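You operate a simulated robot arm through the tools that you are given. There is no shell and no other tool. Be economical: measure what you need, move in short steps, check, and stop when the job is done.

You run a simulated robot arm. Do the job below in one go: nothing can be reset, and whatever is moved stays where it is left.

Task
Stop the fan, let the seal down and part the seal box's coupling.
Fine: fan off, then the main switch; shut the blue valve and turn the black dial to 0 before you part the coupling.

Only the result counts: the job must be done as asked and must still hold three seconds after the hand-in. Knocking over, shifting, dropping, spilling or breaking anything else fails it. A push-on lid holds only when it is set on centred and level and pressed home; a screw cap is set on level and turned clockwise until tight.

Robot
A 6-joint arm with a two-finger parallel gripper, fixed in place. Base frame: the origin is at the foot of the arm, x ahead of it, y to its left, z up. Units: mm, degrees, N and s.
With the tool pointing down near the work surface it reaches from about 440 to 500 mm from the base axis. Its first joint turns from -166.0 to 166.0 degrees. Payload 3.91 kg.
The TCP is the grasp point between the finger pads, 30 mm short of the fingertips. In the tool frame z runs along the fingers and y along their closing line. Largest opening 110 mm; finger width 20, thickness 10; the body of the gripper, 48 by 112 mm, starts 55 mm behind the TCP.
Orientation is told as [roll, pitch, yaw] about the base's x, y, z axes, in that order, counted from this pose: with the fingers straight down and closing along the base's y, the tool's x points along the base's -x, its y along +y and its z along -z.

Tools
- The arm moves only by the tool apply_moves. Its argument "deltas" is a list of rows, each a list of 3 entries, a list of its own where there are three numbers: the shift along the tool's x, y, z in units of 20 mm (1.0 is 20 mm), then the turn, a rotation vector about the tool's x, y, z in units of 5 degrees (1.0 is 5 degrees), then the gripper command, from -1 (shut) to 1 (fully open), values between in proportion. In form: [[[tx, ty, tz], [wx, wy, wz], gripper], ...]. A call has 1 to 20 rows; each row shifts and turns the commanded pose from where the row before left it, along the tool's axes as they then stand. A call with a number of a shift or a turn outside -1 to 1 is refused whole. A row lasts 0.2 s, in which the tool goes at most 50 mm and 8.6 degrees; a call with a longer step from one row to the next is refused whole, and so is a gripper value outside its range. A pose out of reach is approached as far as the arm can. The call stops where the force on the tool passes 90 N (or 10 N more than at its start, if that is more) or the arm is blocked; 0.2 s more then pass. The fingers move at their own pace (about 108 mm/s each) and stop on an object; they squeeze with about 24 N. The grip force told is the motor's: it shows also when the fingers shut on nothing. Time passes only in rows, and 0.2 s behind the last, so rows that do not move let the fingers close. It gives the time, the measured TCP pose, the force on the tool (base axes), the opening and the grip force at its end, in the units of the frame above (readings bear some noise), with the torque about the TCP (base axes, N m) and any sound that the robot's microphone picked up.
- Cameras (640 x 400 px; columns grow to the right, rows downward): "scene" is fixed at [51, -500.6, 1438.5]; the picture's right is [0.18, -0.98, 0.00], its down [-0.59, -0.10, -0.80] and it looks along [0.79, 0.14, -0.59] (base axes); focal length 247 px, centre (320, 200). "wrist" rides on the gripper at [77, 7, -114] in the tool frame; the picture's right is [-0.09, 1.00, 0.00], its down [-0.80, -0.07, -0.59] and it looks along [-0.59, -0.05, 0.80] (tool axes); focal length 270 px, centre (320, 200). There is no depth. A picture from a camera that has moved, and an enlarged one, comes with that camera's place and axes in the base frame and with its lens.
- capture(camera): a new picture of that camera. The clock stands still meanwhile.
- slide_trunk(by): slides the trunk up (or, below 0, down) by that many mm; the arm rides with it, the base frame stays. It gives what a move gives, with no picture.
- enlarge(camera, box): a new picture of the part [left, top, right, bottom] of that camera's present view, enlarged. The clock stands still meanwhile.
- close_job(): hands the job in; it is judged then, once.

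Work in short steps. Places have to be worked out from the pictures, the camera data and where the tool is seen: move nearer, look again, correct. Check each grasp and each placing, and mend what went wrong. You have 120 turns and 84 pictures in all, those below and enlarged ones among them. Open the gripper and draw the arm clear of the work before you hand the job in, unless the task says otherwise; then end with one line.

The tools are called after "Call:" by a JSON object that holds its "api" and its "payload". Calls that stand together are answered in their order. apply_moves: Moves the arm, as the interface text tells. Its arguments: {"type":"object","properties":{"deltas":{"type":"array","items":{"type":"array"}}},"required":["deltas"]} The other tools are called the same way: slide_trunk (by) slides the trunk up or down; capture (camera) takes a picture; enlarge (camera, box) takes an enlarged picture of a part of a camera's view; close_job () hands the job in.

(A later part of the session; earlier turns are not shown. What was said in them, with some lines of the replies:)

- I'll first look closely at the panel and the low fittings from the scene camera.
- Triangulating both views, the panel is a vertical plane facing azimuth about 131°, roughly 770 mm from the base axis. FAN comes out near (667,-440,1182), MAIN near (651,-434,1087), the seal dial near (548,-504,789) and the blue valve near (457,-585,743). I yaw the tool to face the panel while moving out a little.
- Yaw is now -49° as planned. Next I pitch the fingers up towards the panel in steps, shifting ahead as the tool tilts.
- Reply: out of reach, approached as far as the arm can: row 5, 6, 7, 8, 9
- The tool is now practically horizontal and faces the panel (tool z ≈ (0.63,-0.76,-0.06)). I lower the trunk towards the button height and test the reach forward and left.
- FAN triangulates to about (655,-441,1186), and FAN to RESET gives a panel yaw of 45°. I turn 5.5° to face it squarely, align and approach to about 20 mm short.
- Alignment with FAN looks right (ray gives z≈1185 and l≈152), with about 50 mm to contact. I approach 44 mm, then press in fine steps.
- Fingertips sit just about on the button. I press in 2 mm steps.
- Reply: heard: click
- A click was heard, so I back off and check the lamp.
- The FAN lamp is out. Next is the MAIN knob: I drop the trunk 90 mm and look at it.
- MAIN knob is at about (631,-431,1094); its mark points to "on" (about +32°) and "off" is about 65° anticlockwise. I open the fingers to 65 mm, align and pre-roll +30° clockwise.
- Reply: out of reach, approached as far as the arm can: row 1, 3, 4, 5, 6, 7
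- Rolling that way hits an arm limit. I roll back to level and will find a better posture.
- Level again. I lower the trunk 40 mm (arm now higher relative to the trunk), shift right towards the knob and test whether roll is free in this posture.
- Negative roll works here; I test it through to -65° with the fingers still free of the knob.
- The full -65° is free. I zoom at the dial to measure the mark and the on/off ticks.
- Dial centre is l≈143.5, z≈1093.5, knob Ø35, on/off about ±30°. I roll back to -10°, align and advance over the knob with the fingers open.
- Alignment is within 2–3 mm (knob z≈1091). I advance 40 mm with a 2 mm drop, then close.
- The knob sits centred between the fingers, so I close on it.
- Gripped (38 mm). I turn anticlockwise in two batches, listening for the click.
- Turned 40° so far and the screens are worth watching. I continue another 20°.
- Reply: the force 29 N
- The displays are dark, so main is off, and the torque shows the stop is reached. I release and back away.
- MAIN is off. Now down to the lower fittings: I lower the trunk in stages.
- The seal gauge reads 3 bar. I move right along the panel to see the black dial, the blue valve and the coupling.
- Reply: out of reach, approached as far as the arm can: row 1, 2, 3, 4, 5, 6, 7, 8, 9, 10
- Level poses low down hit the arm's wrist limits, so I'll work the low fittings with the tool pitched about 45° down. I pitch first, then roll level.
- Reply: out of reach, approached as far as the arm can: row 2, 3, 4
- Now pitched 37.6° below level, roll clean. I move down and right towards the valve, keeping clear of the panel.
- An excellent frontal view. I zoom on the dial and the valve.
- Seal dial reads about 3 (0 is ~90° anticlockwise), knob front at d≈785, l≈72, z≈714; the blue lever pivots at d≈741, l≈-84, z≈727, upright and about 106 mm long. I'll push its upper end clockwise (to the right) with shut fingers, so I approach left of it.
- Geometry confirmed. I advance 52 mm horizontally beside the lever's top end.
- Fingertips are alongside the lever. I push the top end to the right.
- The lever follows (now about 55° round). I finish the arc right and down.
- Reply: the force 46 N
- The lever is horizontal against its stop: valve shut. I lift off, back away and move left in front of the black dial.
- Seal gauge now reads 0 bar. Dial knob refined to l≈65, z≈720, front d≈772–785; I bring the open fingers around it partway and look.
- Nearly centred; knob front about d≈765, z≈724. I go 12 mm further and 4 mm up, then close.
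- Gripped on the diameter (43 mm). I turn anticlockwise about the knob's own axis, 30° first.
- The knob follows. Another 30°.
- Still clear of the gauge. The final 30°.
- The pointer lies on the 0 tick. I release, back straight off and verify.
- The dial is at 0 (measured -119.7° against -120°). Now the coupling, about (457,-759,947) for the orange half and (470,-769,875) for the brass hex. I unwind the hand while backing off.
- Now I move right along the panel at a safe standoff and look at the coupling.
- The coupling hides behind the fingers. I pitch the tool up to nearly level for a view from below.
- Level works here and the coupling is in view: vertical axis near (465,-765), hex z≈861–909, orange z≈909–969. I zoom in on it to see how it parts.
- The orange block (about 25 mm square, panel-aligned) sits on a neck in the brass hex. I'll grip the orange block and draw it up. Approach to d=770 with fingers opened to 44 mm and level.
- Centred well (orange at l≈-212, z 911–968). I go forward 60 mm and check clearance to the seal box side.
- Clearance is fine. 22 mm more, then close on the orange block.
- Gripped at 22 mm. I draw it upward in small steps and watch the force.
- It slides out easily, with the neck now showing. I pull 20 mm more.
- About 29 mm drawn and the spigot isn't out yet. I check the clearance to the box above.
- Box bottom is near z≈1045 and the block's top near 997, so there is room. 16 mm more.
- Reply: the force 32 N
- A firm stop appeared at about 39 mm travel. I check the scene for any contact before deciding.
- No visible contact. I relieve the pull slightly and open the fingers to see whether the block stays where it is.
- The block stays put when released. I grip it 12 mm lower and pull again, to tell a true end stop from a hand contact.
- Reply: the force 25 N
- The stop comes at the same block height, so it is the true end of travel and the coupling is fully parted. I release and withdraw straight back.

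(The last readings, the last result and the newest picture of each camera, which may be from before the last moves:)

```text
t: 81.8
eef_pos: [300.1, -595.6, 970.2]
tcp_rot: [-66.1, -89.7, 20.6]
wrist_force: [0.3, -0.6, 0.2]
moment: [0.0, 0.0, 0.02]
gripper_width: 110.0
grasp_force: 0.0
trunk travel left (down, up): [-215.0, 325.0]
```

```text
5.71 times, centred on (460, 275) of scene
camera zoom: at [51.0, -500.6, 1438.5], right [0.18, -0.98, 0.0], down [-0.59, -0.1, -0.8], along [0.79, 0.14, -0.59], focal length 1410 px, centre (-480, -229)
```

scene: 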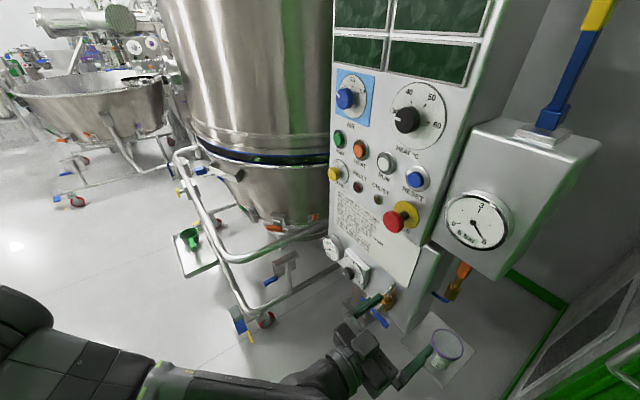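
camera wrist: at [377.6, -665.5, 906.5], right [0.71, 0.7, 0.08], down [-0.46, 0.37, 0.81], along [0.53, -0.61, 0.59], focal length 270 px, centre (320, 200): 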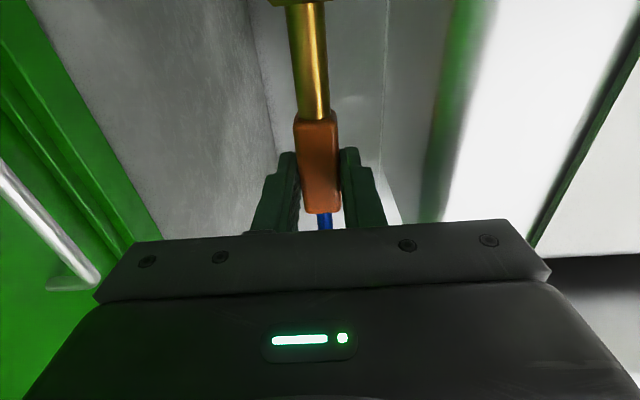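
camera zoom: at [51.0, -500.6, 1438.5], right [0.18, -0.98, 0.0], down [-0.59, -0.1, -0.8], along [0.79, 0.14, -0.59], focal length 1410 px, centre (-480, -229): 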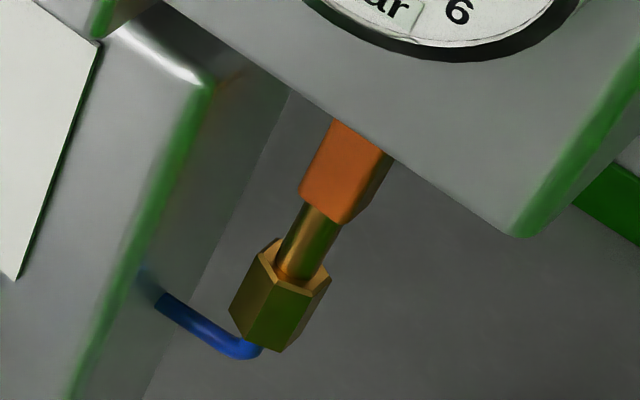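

The coupling stays parted and the arm is clear. A last look at the dial, valve and panel state.

Call:
{"api": "enlarge", "payload": {"camera": "scene", "box": [315, 225, 405, 325]}}

Call:
{"api": "enlarge", "payload": {"camera": "scene", "box": [320, 60, 460, 240]}}

```text
4.00 times, centred on (360, 275) of scene
camera zoom: at [51.0, -500.6, 1438.5], right [0.18, -0.98, 0.0], down [-0.59, -0.1, -0.8], along [0.79, 0.14, -0.59], focal length 987 px, centre (160, -100)
```

zoom: 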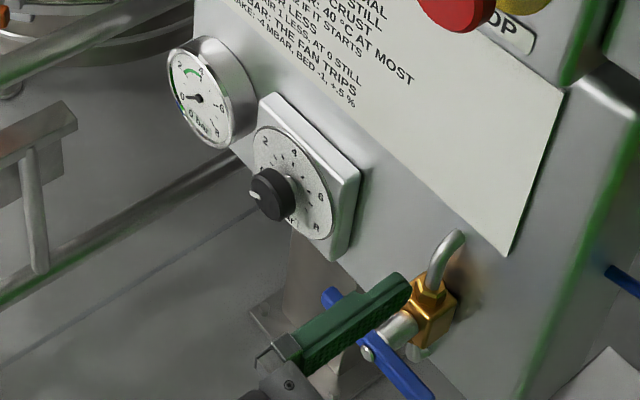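

```text
2.22 times, centred on (390, 150) of scene
camera zoom: at [51.0, -500.6, 1438.5], right [0.18, -0.98, 0.0], down [-0.59, -0.1, -0.8], along [0.79, 0.14, -0.59], focal length 548 px, centre (164, 311)
```

zoom: 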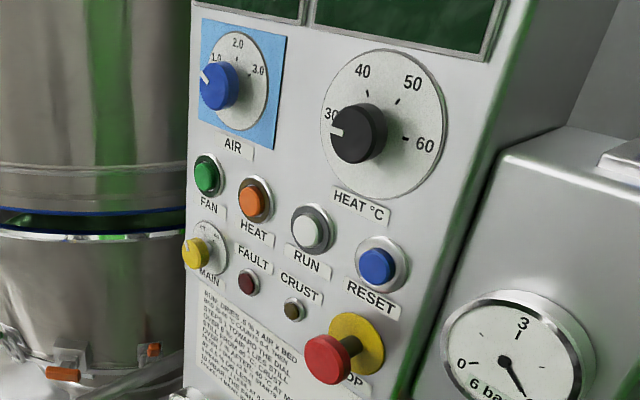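

Fan and main are off, the valve is shut, the dial is at 0, the seal gauge reads 0 with the seal let down, and the coupling is parted. I hand the job in.

Call:
{"api": "close_job", "payload": {}}

```text
The job is handed in.
```

The fan and main switch are off, the blue valve is shut, the black dial is at 0 with the seal gauge reading 0 bar, and the seal box's coupling is parted and staying apart.
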